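You operate a simulated robot arm through the tools that you are given. There is no shell and no other tool. Be economical: measure what you need, move in short steps, check, and stop when the job is done.

Carry out the task below with a simulated robot arm. There is one attempt and no reset: what you move stays moved.

TASK
Put the cream ball of wool from the top of the work table on top of the brown small box there and the blue ball of wool on top of the warming lamp.

It is judged by the outcome, as a careful person would: the job done as asked, and still so three seconds after it is handed in. It fails if anything else is knocked over, pushed out of place, dropped, spilled or broken.

THE ROBOT
A 7-joint arm with a two-finger parallel gripper, fixed in place. Base frame: the origin is at the foot of the arm, x ahead of it, y to its left, z up; the work surface is at about z = 76. Lengths are in cm, angles in degrees, forces in N, time in s.
With the tool pointing down near the work surface it reaches from about 20 to 68 cm from the base axis. Its first joint turns from -66.0 to 66.0 degrees. Payload 2.4 kg.
Tool frame: the origin (TCP) lies between the finger pads and is the grasp point; the fingertips stand 3 cm ahead of it; z points along the fingers, y is the line along which they close. The gripper opens to 9.4 cm. The fingers are 2.8 cm wide and 1 cm thick; the gripper's body (5 by 9.6 cm) begins 5.5 cm behind the TCP.
Orientation is that of the tool frame in the base frame, as a unit quaternion [w, x, y, z]. With the fingers straight down and closing along the base's y, the tool's x points along the base's -x, its y along +y and its z along -z.

THE INTERFACE
- The arm moves only by the tool drive_tool. Its argument "rows" is a list that holds one entry, the list of rows, each a list of 7 numbers: the shift along the tool's x, y, z in mm, then the turn, a rotation vector about the tool's x, y, z in degrees, then the opening in per cent of the stroke, from 0 (shut) to 100 (fully open). In form: [[[tx, ty, tz, ax, ay, az, hand], ...]]. A call has 1 to 10 rows; each row shifts and turns the commanded pose from where the row before left it, along the tool's axes as they then stand. A row lasts 0.2 s, in which the tool goes at most 5 cm and 8.6 degrees; a call with a longer step from one row to the next is refused whole, and so is a gripper value outside its range. A pose out of reach is approached as far as the arm can. The call stops where the force on the tool passes 40 N (or 10 N more than at its start, if that is more) or the arm is blocked; 0.2 s more then pass. The fingers move at their own pace (about 15.3 cm/s each) and stop on an object; they squeeze with about 29 N. The grip force told is the motor's: it shows also when the fingers shut on nothing. Time passes only in rows, and 0.2 s behind the last, so rows that do not move let the fingers close. It gives the time, the measured TCP pose, the force on the tool (base axes), the opening and the grip force at its end, in the units of the frame above (readings bear some noise).
- Cameras (640 x 400 px; columns grow to the right, rows downward): "scene" is fixed at [2.39, 47.79, 144.04]; the picture's right is [-0.72, -0.70, 0.00], its down [-0.45, 0.47, -0.76] and it looks along [0.53, -0.55, -0.65] (base axes); focal length 368 px, centre (320, 200). "wrist" rides on the gripper at [-3.7, 0, -5.8] in the tool frame; the picture's right is [0.00, -1.00, 0.00], its down [0.97, 0.00, -0.24] and it looks along [0.24, 0.00, 0.97] (tool axes); focal length 218 px, centre (320, 200).
- grab_frame(camera): a new picture of that camera. No time passes.
- point_at(camera, pixels): there is no depth. For up to 12 entries [column, row, z] of the newest picture of that camera ("zoom" is the newest enlarged one), the place [x, y] in the base frame at which the ray of that pixel passes the height z, good to about 0.2 cm, but the place of the scene camera against the robot may be out by one fixed shift of up to 1.8 cm in any direction. No time passes.
- close_up(camera, box): a new picture of the part [left, top, right, bottom] of that camera's present view, enlarged. No time passes.
- sign_off(): hands the job in; it is judged then, once.

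Work in short steps. Measure before you move; look again where a grasp or a placing could have gone wrong, and mend it. You have 60 turns and 22 pictures in all, the two below and enlarged ones among them. Open the gripper and draw the arm clear of the work before you hand the job in, unless the task says otherwise; then end with one line.

The tools are called by a JSON object that holds its "name" and its "arguments". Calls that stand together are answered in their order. drive_tool: Moves the arm, as the interface text tells. Its arguments: {"type":"object","properties":{"rows":{"type":"array"}},"required":["rows"]} The other tools are called the same way: grab_frame (camera) takes a picture; point_at (camera, pixels) gives the place at which the rays of pixels pass given heights; close_up (camera, box) takes an enlarged picture of a part of a camera's view; sign_off () hands the job in.

At the start:

```text
time: 0.0
ee_pos: [31.47, -5.51, 111.04]
orientation: [0.0, 0.0, 1.0, -0.001]
force: [0.2, -0.5, 0.4]
gripper_width: 9.39
gripper_force: 0.0
```

scene: 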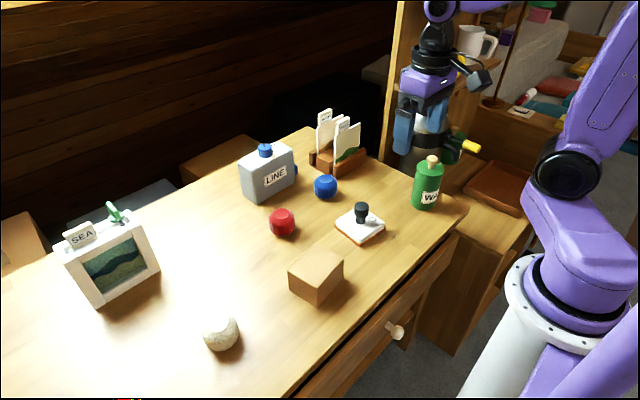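
wrist: 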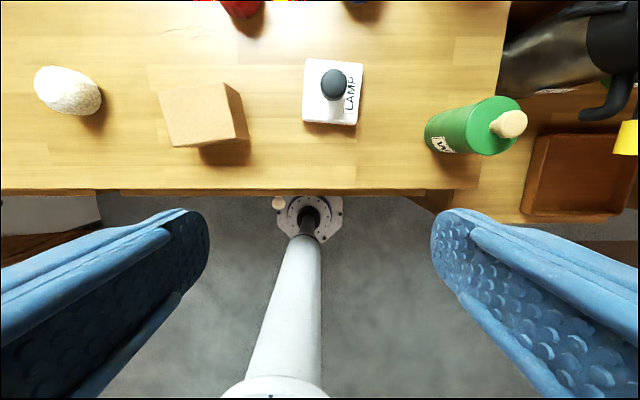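

The wrist view shows the cream wool at (68,90), the brown box at (200,113) and a white block labelled LAMP at (333,90). I'll enlarge both views to see the details.

{"name": "close_up", "arguments": {"camera": "scene", "box": [190, 100, 450, 360]}}

{"name": "point_at", "arguments": {"camera": "wrist", "pixels": [[68, 90, 78], [36, 78, 78], [101, 100, 78], [160, 92, 82], [225, 83, 82], [236, 138, 82], [172, 147, 82], [305, 58, 78], [363, 62, 78], [357, 126, 78], [303, 122, 78], [336, 84, 81]]}}

```text
1.54 times, centred on (320, 230) of scene
```

zoom: 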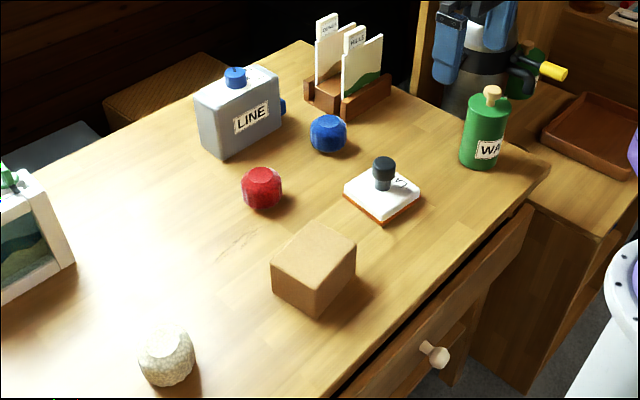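

```text
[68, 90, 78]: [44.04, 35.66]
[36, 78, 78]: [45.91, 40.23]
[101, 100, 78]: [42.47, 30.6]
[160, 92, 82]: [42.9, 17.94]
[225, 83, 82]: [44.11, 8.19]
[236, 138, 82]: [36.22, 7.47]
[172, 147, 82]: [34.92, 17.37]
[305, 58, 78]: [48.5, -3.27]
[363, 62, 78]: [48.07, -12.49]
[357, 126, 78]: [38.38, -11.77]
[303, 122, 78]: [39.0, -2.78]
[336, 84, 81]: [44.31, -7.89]
```

I'll move 9 cm forward at this height so the wrist camera covers the whole work area.

{"name": "drive_tool", "arguments": {"rows": [[[-30, 0, 0, 0, 0, 0, 100], [-30, 0, 0, 0, 0, 0, 100], [-30, 0, 0, 0, 0, 0, 100], [0, 0, 0, 0, 0, 0, 100]]]}}

{"name": "grab_frame", "arguments": {"camera": "wrist"}}

{"name": "close_up", "arguments": {"camera": "scene", "box": [300, 160, 420, 260]}}

```text
time: 1.0
ee_pos: [40.5, -5.65, 111.08]
orientation: [0.0, 0.001, 1.0, -0.001]
force: [0.1, -0.2, 0.3]
gripper_width: 9.39
gripper_force: 0.1
```

```text
18 pictures are left
```

wrist: 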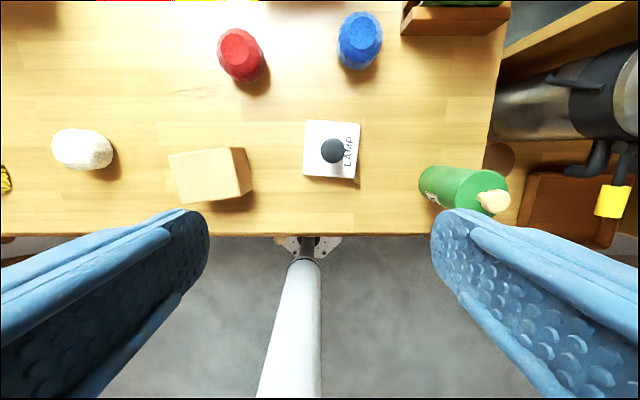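

```text
4.00 times, centred on (360, 210) of scene
```

zoom: 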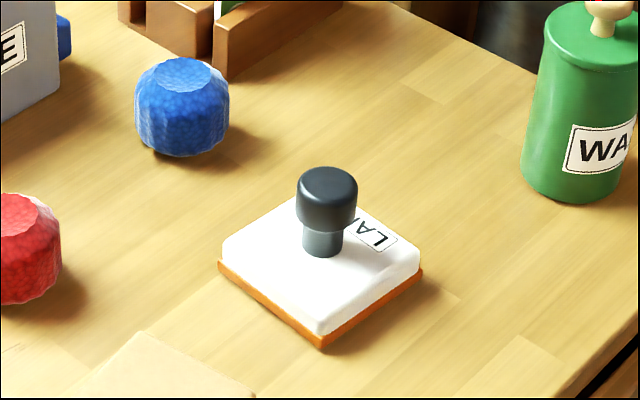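

The wools have flattened tops, and the lamp is a white plate with a flat-topped knob. I'll triangulate the positions from the wrist view, using my estimated heights.

{"name": "point_at", "arguments": {"camera": "wrist", "pixels": [[338, 42, 79], [382, 42, 79], [360, 12, 79], [360, 70, 79], [333, 150, 79], [333, 150, 82], [333, 150, 84], [52, 148, 79], [113, 152, 79], [83, 129, 79], [83, 171, 79], [354, 70, 76]]}}

{"name": "point_at", "arguments": {"camera": "scene", "pixels": [[327, 186, 79], [340, 200, 76], [341, 206, 83], [361, 207, 81], [363, 242, 76], [324, 225, 76]]}}

```text
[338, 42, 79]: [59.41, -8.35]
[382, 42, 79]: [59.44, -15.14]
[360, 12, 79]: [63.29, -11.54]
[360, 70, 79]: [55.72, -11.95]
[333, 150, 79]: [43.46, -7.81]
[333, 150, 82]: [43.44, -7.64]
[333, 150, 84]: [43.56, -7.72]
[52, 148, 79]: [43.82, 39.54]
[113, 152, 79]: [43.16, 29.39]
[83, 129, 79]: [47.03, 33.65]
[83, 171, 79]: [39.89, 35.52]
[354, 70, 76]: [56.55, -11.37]
```

```text
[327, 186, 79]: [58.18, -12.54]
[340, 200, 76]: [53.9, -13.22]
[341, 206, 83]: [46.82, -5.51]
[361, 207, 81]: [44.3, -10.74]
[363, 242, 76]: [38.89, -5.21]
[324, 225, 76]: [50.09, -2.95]
```

Blue is at about (59.3, -11.7). I'll move above it at z≈97 and look.

{"name": "drive_tool", "arguments": {"rows": [[[-40, -15, 0, 0, 0, 0, 100], [-40, -15, 20, 0, 0, 0, 100], [-40, -15, 40, 0, 0, 0, 100], [-40, -10, 40, 0, 0, 0, 100], [-20, -5, 40, 0, 0, 0, 100], [0, 0, 0, 0, 0, 0, 100]]]}}

{"name": "grab_frame", "arguments": {"camera": "wrist"}}

```text
refused: row 3 steps farther than a row can; nothing moved
```

```text
16 pictures are left
```

wrist: 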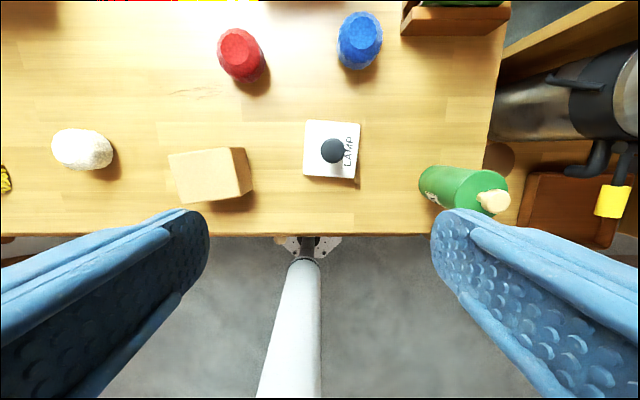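

The call was refused because a step was too long. I'll repeat it with smaller steps.

{"name": "drive_tool", "arguments": {"rows": [[[-35, -10, 10, 0, 0, 0, 100], [-35, -10, 25, 0, 0, 0, 100], [-35, -10, 25, 0, 0, 0, 100], [-35, -15, 25, 0, 0, 0, 100], [-30, -15, 25, 0, 0, 0, 100], [-10, 0, 30, 0, 0, 0, 100], [0, 0, 0, 0, 0, 0, 100]]]}}

{"name": "grab_frame", "arguments": {"camera": "wrist"}}

```text
time: 2.6
ee_pos: [58.57, -11.64, 97.15]
orientation: [0.0, 0.0, 1.0, -0.001]
force: [1.1, -0.2, 0.3]
gripper_width: 9.43
gripper_force: 0.0
```

```text
15 pictures are left
```

wrist: 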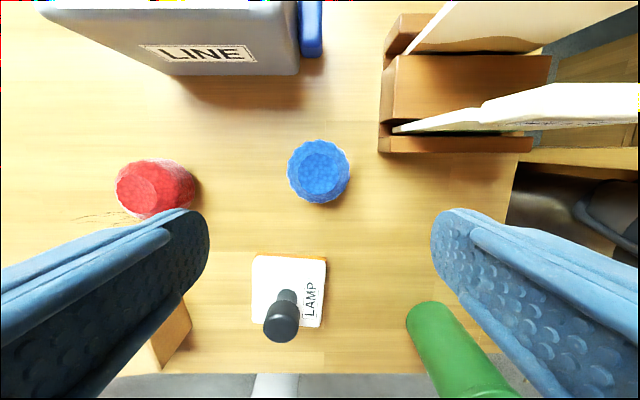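

{"name": "point_at", "arguments": {"camera": "wrist", "pixels": [[287, 172, 79], [350, 172, 79], [318, 140, 79], [318, 204, 79], [319, 162, 81], [252, 256, 78], [326, 260, 78], [321, 327, 78], [251, 326, 78], [286, 300, 78], [283, 322, 82], [283, 322, 84]]}}

{"name": "close_up", "arguments": {"camera": "wrist", "box": [230, 120, 390, 220]}}

{"name": "close_up", "arguments": {"camera": "wrist", "box": [210, 250, 370, 350]}}

```text
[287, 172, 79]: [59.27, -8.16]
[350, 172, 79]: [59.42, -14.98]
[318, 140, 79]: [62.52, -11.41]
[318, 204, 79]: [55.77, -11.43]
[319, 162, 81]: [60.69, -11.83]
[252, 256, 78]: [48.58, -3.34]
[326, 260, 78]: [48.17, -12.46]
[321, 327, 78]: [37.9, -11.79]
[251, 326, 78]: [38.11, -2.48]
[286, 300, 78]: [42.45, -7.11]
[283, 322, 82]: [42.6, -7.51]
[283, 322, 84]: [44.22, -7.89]
```

```text
4.00 times, centred on (310, 170) of wrist
```

zoom: 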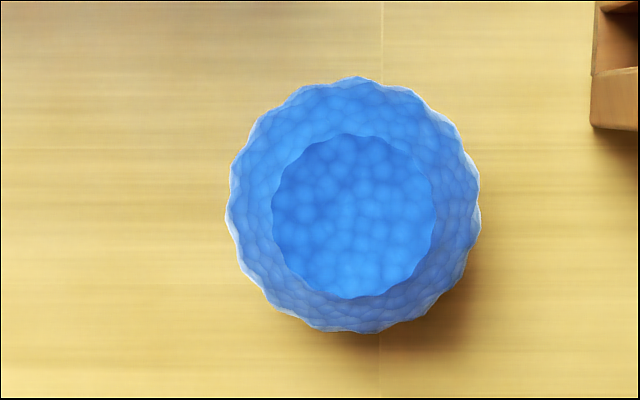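

```text
4.00 times, centred on (290, 300) of wrist
```

zoom: 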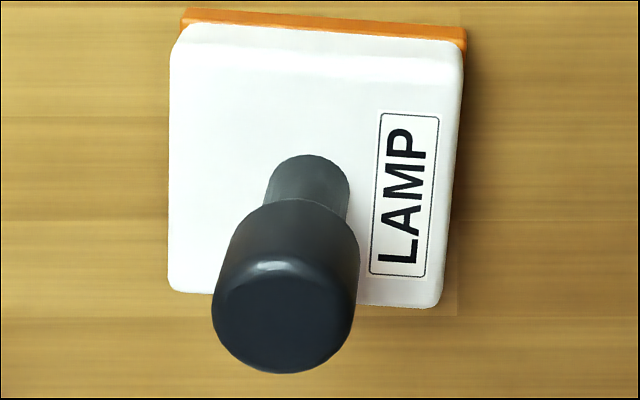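

Findings: the blue ball is about 6.7 cm wide, centred near (59.3, -11.6), with its top at about 81.3. The knob top is near (43.6, -7.6) at z≈84.1. I'll centre over the ball, go down to TCP z≈79.6 and close.

{"name": "drive_tool", "arguments": {"rows": [[[-7, 0, 0, 0, 0, 0, 100], [0, 0, 40, 0, 0, 0, 100], [0, 0, 40, 0, 0, 0, 100], [0, 0, 40, 0, 0, 0, 100], [0, 0, 35, 0, 0, 0, 100], [0, 0, 20, 0, 0, 0, 100], [0, 0, 0, 0, 0, 0, 100]]]}}

```text
time: 4.2
ee_pos: [59.27, -11.53, 79.65]
orientation: [0.0, 0.0, 1.0, 0.0]
force: [0.2, 0.0, -0.6]
gripper_width: 9.4
gripper_force: 0.0
```

At grasp height with no contact, so I'll close.

{"name": "drive_tool", "arguments": {"rows": [[[0, 0, 0, 0, 0, 0, 60], [0, 0, 0, 0, 0, 0, 40], [0, 0, 0, 0, 0, 0, 40], [0, 0, 0, 0, 0, 0, 40]]]}}

{"name": "grab_frame", "arguments": {"camera": "wrist"}}

```text
time: 5.2
ee_pos: [59.19, -11.51, 79.74]
orientation: [0.0, 0.0, 1.0, 0.0]
force: [0.7, -0.4, 0.3]
gripper_width: 6.48
gripper_force: 29.1
```

```text
12 pictures are left
```

wrist: 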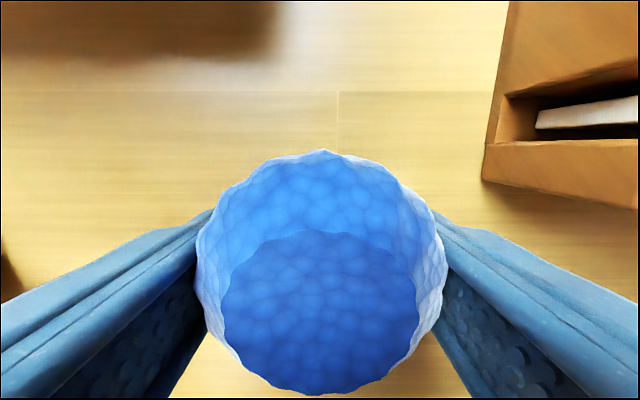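

Held at 6.48 cm and centred on the TCP. I'll lift and carry it to above the lamp knob.

{"name": "drive_tool", "arguments": {"rows": [[[0, 0, -20, 0, 0, 0, 40], [0, 0, -40, 0, 0, 0, 40], [0, 0, -40, 0, 0, 0, 40], [0, 0, -40, 0, 0, 0, 40], [36, 9, 0, 0, 0, 0, 40], [40, 10, 0, 0, 0, 0, 40], [40, 10, 0, 0, 0, 0, 40], [40, 10, 0, 0, 0, 0, 40], [0, 0, 0, 0, 0, 0, 40], [0, 0, 0, 0, 0, 0, 40]]]}}

{"name": "grab_frame", "arguments": {"camera": "wrist"}}

{"name": "close_up", "arguments": {"camera": "scene", "box": [270, 120, 430, 250]}}

```text
time: 7.4
ee_pos: [43.56, -7.65, 93.78]
orientation: [0.0, 0.0, 1.0, 0.0]
force: [0.5, 0.2, -1.0]
gripper_width: 6.48
gripper_force: 28.9
```

```text
11 pictures are left
```

wrist: 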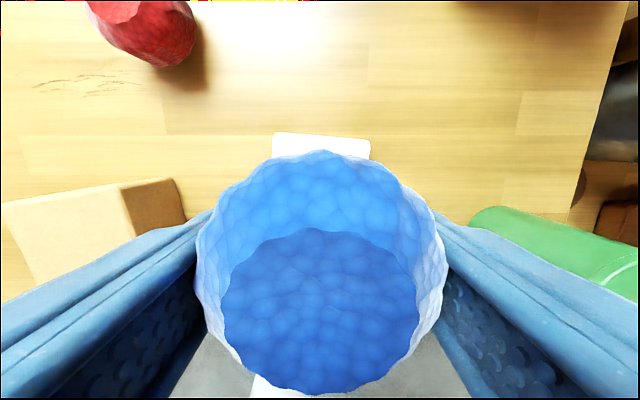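

```text
3.08 times, centred on (350, 185) of scene
```

zoom: 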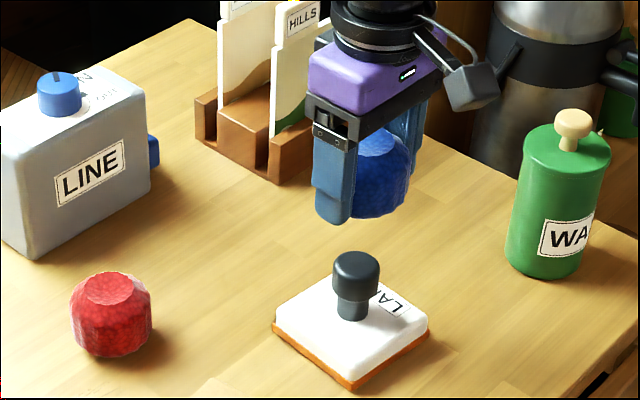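

It's above the knob. I'll lower to just over the expected contact height (TCP≈87.8).

{"name": "drive_tool", "arguments": {"rows": [[[0, 0, 30, 0, 0, 0, 40], [0, 0, 20, 0, 0, 0, 40], [0, 0, 4, 0, 0, 0, 40], [0, 0, 0, 0, 0, 0, 40]]]}}

{"name": "close_up", "arguments": {"camera": "scene", "box": [310, 150, 410, 250]}}

```text
time: 8.4
ee_pos: [43.57, -7.6, 88.22]
orientation: [0.0, 0.0, 1.0, 0.0]
force: [0.4, 1.0, -1.2]
gripper_width: 6.53
gripper_force: 29.2
```

```text
4.00 times, centred on (360, 200) of scene
```

zoom: 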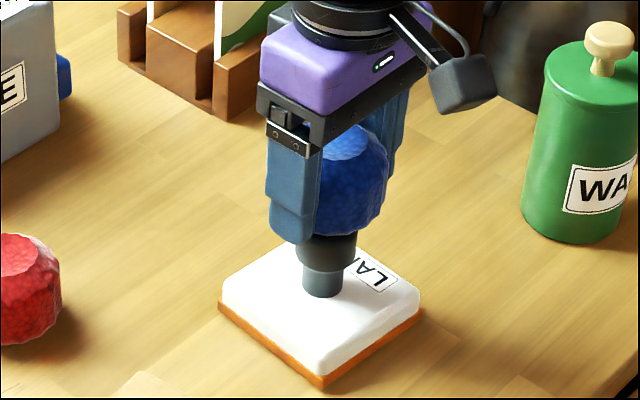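

The scene view agrees with my computed alignment (ball's right edge expected at about 386, seen at 388). I'll ease down in 1 mm steps and watch the force.

{"name": "drive_tool", "arguments": {"rows": [[[0, 0, 1, 0, 0, 0, 40], [0, 0, 1, 0, 0, 0, 40], [0, 0, 1, 0, 0, 0, 40], [0, 0, 0, 0, 0, 0, 40]]]}}

```text
time: 9.4
ee_pos: [43.53, -7.67, 88.15]
orientation: [0.0, 0.0, 1.0, 0.0]
force: [-0.7, 0.0, 0.1]
gripper_width: 6.47
gripper_force: 29.0
```

{"name": "drive_tool", "arguments": {"rows": [[[0, 0, 1, 0, 0, 0, 40], [0, 0, 1, 0, 0, 0, 40], [0, 0, 0, 0, 0, 0, 40]]]}}

```text
time: 10.2
ee_pos: [43.52, -7.7, 87.87]
orientation: [0.001, 0.0, 1.0, -0.001]
force: [-3.1, 0.9, 23.9]
gripper_width: 6.5
gripper_force: 29.2
```

Contact at about 24 N. I'll ease back 0.5 mm and open.

{"name": "drive_tool", "arguments": {"rows": [[[0, 0, -0.5, 0, 0, 0, 40], [0, 0, 0, 0, 0, 0, 40], [0, 0, 0, 0, 0, 0, 72], [0, 0, 0, 0, 0, 0, 80], [0, 0, 0, 0, 0, 0, 100], [0, 0, 0, 0, 0, 0, 100]]]}}

{"name": "close_up", "arguments": {"camera": "scene", "box": [310, 150, 410, 250]}}

```text
time: 11.6
ee_pos: [43.55, -7.72, 87.88]
orientation: [-0.001, -0.001, 1.0, -0.001]
force: [-0.3, -0.5, 1.1]
gripper_width: 9.4
gripper_force: 0.1
```

```text
4.00 times, centred on (360, 200) of scene
```

zoom: 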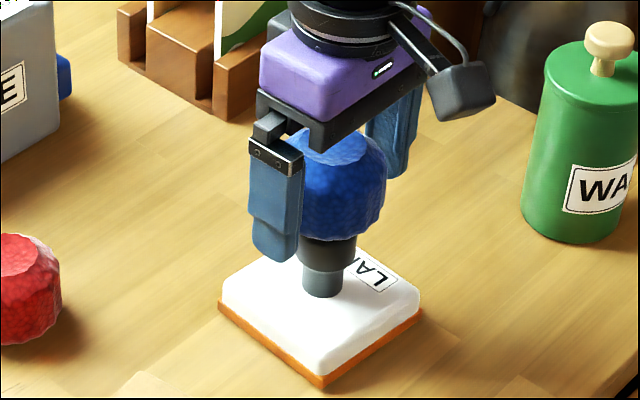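

The ball stands on the knob. I'll lift clear, then travel left towards the cream ball near (43.5, 34.5).

{"name": "drive_tool", "arguments": {"rows": [[[0, 0, -20, 0, 0, 0, 100], [0, 0, -45, 0, 0, 0, 100], [0, 0, -45, 0, 0, 0, 100], [0, 0, -40, 0, 0, 0, 100], [0, 0, 0, 0, 0, 0, 100]]]}}

{"name": "drive_tool", "arguments": {"rows": [[[0, 45, 0, 0, 0, 0, 100], [0, 45, 0, 0, 0, 0, 100], [0, 45, 0, 0, 0, 0, 100], [0, 45, 0, 0, 0, 0, 100], [0, 45, 0, 0, 0, 0, 100], [0, 45, 0, 0, 0, 0, 100], [0, 45, 0, 0, 0, 0, 100], [0, 45, 0, 0, 0, 0, 100], [0, 45, 20, 0, 0, 0, 100], [0, 0, 40, 0, 0, 0, 100]]]}}

{"name": "grab_frame", "arguments": {"camera": "wrist"}}

```text
time: 12.8
ee_pos: [43.68, -7.7, 102.83]
orientation: [-0.001, 0.0, 1.0, 0.0]
force: [0.3, -0.1, 0.2]
gripper_width: 9.39
gripper_force: 0.1
```

```text
time: 15.0
ee_pos: [43.37, 32.78, 96.83]
orientation: [0.001, 0.0, 1.0, 0.0]
force: [0.5, -0.3, 0.5]
gripper_width: 9.41
gripper_force: 0.0
```

```text
7 pictures are left
```

wrist: 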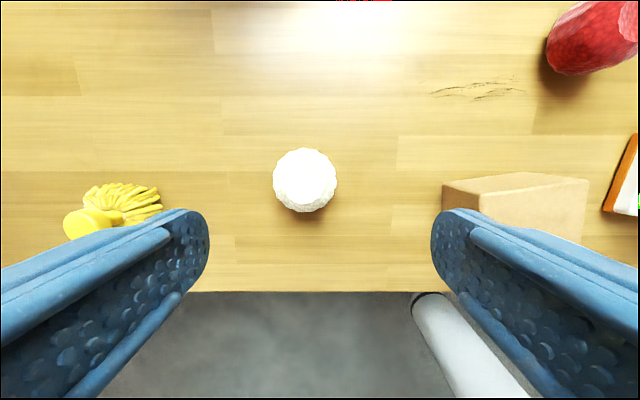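

{"name": "point_at", "arguments": {"camera": "wrist", "pixels": [[273, 181, 79], [337, 181, 79], [305, 148, 79], [305, 213, 79], [443, 184, 82], [538, 172, 82], [590, 179, 82], [486, 201, 82], [582, 243, 82], [443, 184, 76], [125, 185, 79]]}}

```text
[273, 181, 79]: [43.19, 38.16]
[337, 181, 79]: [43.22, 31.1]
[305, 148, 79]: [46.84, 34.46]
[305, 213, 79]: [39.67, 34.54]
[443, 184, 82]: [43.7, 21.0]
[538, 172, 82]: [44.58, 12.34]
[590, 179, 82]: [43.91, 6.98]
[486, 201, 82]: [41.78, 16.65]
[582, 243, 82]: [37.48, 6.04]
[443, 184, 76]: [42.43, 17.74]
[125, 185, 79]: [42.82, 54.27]
```

Cream centre is about (43.3, 34.55). I'll shift 1.75 cm in y, descend and grip.

{"name": "drive_tool", "arguments": {"rows": [[[0, 17.5, 0, 0, 0, 0, 100], [0, 0, 40, 0, 0, 0, 100], [0, 0, 40, 0, 0, 0, 100], [0, 0, 40, 0, 0, 0, 100], [0, 0, 30, 0, 0, 0, 100], [0, 0, 20.5, 0, 0, 0, 100], [0, 0, 0, 0, 0, 0, 100]]]}}

{"name": "drive_tool", "arguments": {"rows": [[[0, 0, 0, 0, 0, 0, 60], [0, 0, 0, 0, 0, 0, 40], [0, 0, 0, 0, 0, 0, 40], [0, 0, 0, 0, 0, 0, 40]]]}}

{"name": "drive_tool", "arguments": {"rows": [[[0, 0, -20, 0, 0, 0, 40], [0, 0, -40, 0, 0, 0, 40], [0, 0, -40, 0, 0, 0, 40], [0, 0, -45, 0, 0, 0, 40], [0, 0, -45, 0, 0, 0, 40], [0, 0, 0, 0, 0, 0, 40]]]}}

{"name": "grab_frame", "arguments": {"camera": "wrist"}}

```text
time: 16.6
ee_pos: [43.66, 34.49, 79.81]
orientation: [0.0, 0.0, 1.0, 0.0]
force: [-0.9, -0.1, 0.8]
gripper_width: 9.39
gripper_force: 0.1
```

```text
time: 17.6
ee_pos: [43.67, 34.63, 79.91]
orientation: [0.001, 0.0, 1.0, 0.0]
force: [-0.4, -0.3, 0.3]
gripper_width: 6.49
gripper_force: 29.2
```

```text
time: 19.0
ee_pos: [43.56, 34.64, 98.93]
orientation: [0.0, -0.001, 1.0, 0.0]
force: [-0.4, 0.0, -0.5]
gripper_width: 6.46
gripper_force: 28.2
```

```text
6 pictures are left
```

wrist: 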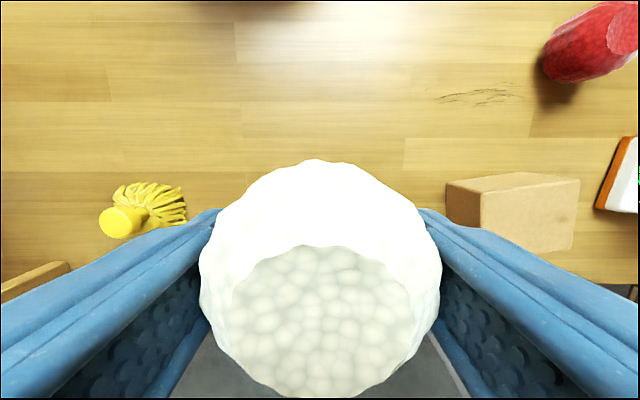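

Cream is held (6.46 cm). Triangulation puts the box top at z≈83, centred near (39.4, 12.2). I'll carry it there at height and check.

{"name": "drive_tool", "arguments": {"rows": [[[6.9, -37.4, 0, 0, 0, 0, 40], [6.9, -37.4, 0, 0, 0, 0, 40], [6.9, -37.4, 0, 0, 0, 0, 40], [6.9, -37.4, 0, 0, 0, 0, 40], [6.9, -37.4, 0, 0, 0, 0, 40], [6.9, -37.4, 0, 0, 0, 0, 40], [0, 0, 0, 0, 0, 0, 40], [0, 0, 40, 0, 0, 0, 40], [0, 0, 40, 0, 0, 0, 40], [0, 0, 0, 0, 0, 0, 40]]]}}

{"name": "grab_frame", "arguments": {"camera": "wrist"}}

{"name": "close_up", "arguments": {"camera": "scene", "box": [240, 150, 440, 330]}}

```text
time: 21.2
ee_pos: [39.3, 12.08, 90.84]
orientation: [0.0, 0.0, 1.0, 0.001]
force: [0.0, 0.8, 0.3]
gripper_width: 6.48
gripper_force: 28.6
```

```text
5 pictures are left
```

wrist: 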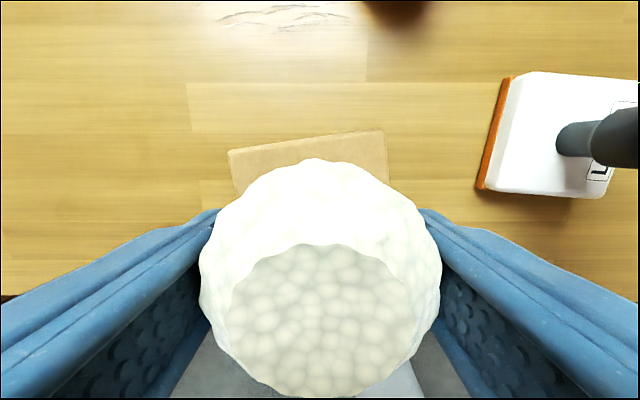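

```text
2.22 times, centred on (340, 240) of scene
```

zoom: 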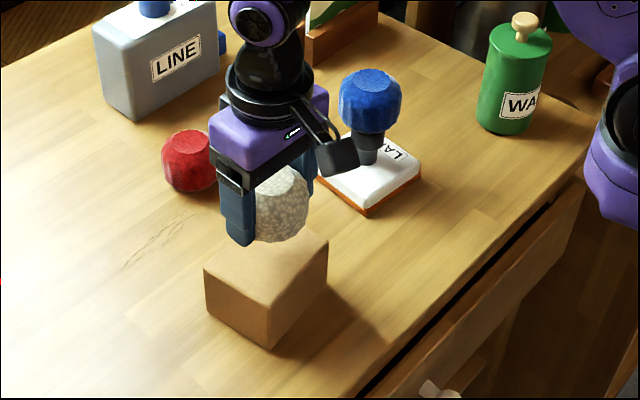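

The far box edge (228,152)–(384,130) gives a centre of about (39.4, 12.5), and blue is steady on the lamp. I'll shift 4 mm in y and lower, then ease down to contact.

{"name": "drive_tool", "arguments": {"rows": [[[0, 4, 10, 0, 0, 0, 40], [0, 0, 15, 0, 0, 0, 40], [0, 0, 5, 0, 0, 0, 40], [0, 0, 2, 0, 0, 0, 40], [0, 0, 0, 0, 0, 0, 40]]]}}

{"name": "drive_tool", "arguments": {"rows": [[[0, 0, 1, 0, 0, 0, 40], [0, 0, 1, 0, 0, 0, 40], [0, 0, 1, 0, 0, 0, 40], [0, 0, 0, 0, 0, 0, 40]]]}}

```text
time: 22.4
ee_pos: [39.37, 12.39, 87.6]
orientation: [0.0, 0.0, 1.0, 0.0]
force: [-0.1, 0.6, 0.1]
gripper_width: 6.47
gripper_force: 29.3
```

```text
time: 23.4
ee_pos: [39.44, 12.48, 87.16]
orientation: [-0.001, 0.0, 1.0, 0.001]
force: [-0.2, -0.2, -0.5]
gripper_width: 6.47
gripper_force: 28.6
```

No contact yet at 87.16, so I'll continue in 1 mm steps.

{"name": "drive_tool", "arguments": {"rows": [[[0, 0, 1, 0, 0, 0, 40], [0, 0, 1, 0, 0, 0, 40], [0, 0, 0, 0, 0, 0, 40]]]}}

```text
time: 24.2
ee_pos: [39.42, 12.62, 87.09]
orientation: [0.0, 0.001, 1.0, 0.0]
force: [0.8, -0.2, 0.0]
gripper_width: 6.46
gripper_force: 29.0
```

{"name": "drive_tool", "arguments": {"rows": [[[0, 0, 1, 0, 0, 0, 40], [0, 0, 1, 0, 0, 0, 40], [0, 0, 0, 0, 0, 0, 40]]]}}

```text
time: 25.0
ee_pos: [39.4, 12.56, 87.06]
orientation: [0.0, 0.0, 1.0, 0.0]
force: [0.0, 0.9, -0.3]
gripper_width: 6.49
gripper_force: 29.2
```

{"name": "drive_tool", "arguments": {"rows": [[[0, 0, 1, 0, 0, 0, 40], [0, 0, 1, 0, 0, 0, 40], [0, 0, 0, 0, 0, 0, 40]]]}}

{"name": "close_up", "arguments": {"camera": "scene", "box": [270, 210, 370, 310]}}

```text
time: 25.8
ee_pos: [39.38, 12.48, 86.83]
orientation: [0.001, 0.0, 1.0, 0.001]
force: [-5.1, 1.1, 34.8]
gripper_width: 6.5
gripper_force: 29.4
```

```text
4.00 times, centred on (320, 260) of scene
```

zoom: 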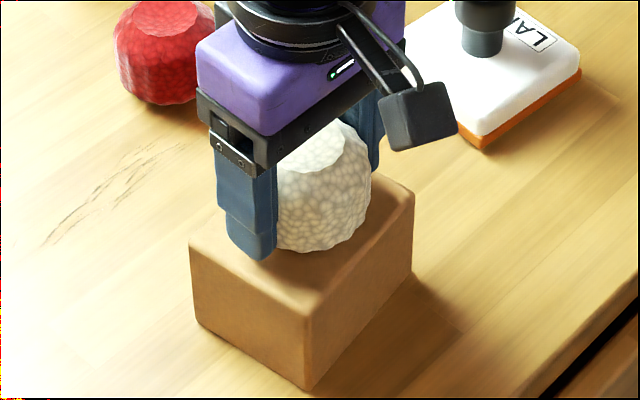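

Contact at about 35 N, and the ball is well within the box top. I'll ease back 1 mm, release and lift.

{"name": "drive_tool", "arguments": {"rows": [[[0, 0, -0.7, 0, 0, 0, 40], [0, 0, 0, 0, 0, 0, 40], [0, 0, 0, 0, 0, 0, 72], [0, 0, 0, 0, 0, 0, 80], [0, 0, 0, 0, 0, 0, 100], [0, 0, 0, 0, 0, 0, 100]]]}}

{"name": "drive_tool", "arguments": {"rows": [[[0, 0, -20, 0, 0, 0, 100], [0, 0, -40, 0, 0, 0, 100], [0, 0, -45, 0, 0, 0, 100], [0, 0, -45, 0, 0, 0, 100], [0, 0, -45, 0, 0, 0, 100], [40, 0, 0, 0, 0, 0, 100], [40, 0, 0, 0, 0, 0, 100], [0, 0, 0, 0, 0, 0, 100]]]}}

{"name": "grab_frame", "arguments": {"camera": "scene"}}

```text
time: 27.2
ee_pos: [39.36, 12.46, 86.69]
orientation: [-0.001, 0.0, 1.0, 0.0]
force: [0.2, 0.0, -0.4]
gripper_width: 9.41
gripper_force: 0.1
```

```text
time: 29.0
ee_pos: [31.44, 12.37, 106.34]
orientation: [0.0, 0.0, 1.0, 0.0]
force: [-0.4, -0.8, -0.1]
gripper_width: 9.4
gripper_force: 0.0
```

```text
2 pictures are left
```

scene: 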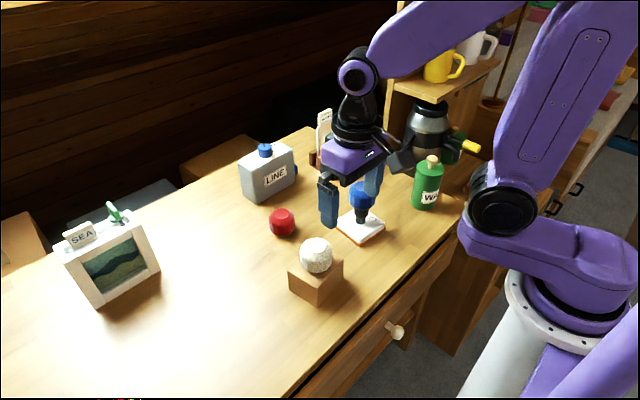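

Cream rests on the box at (316,255), blue is on the lamp at (361,195), everything else is in place, and the arm is clear with the gripper open. I'm handing it in.

{"name": "sign_off", "arguments": {}}

```text
The job is handed in.
```

The cream ball of wool is on top of the brown small box and the blue ball is on top of the warming lamp, resting on its knob; the last picture showed nothing else disturbed.
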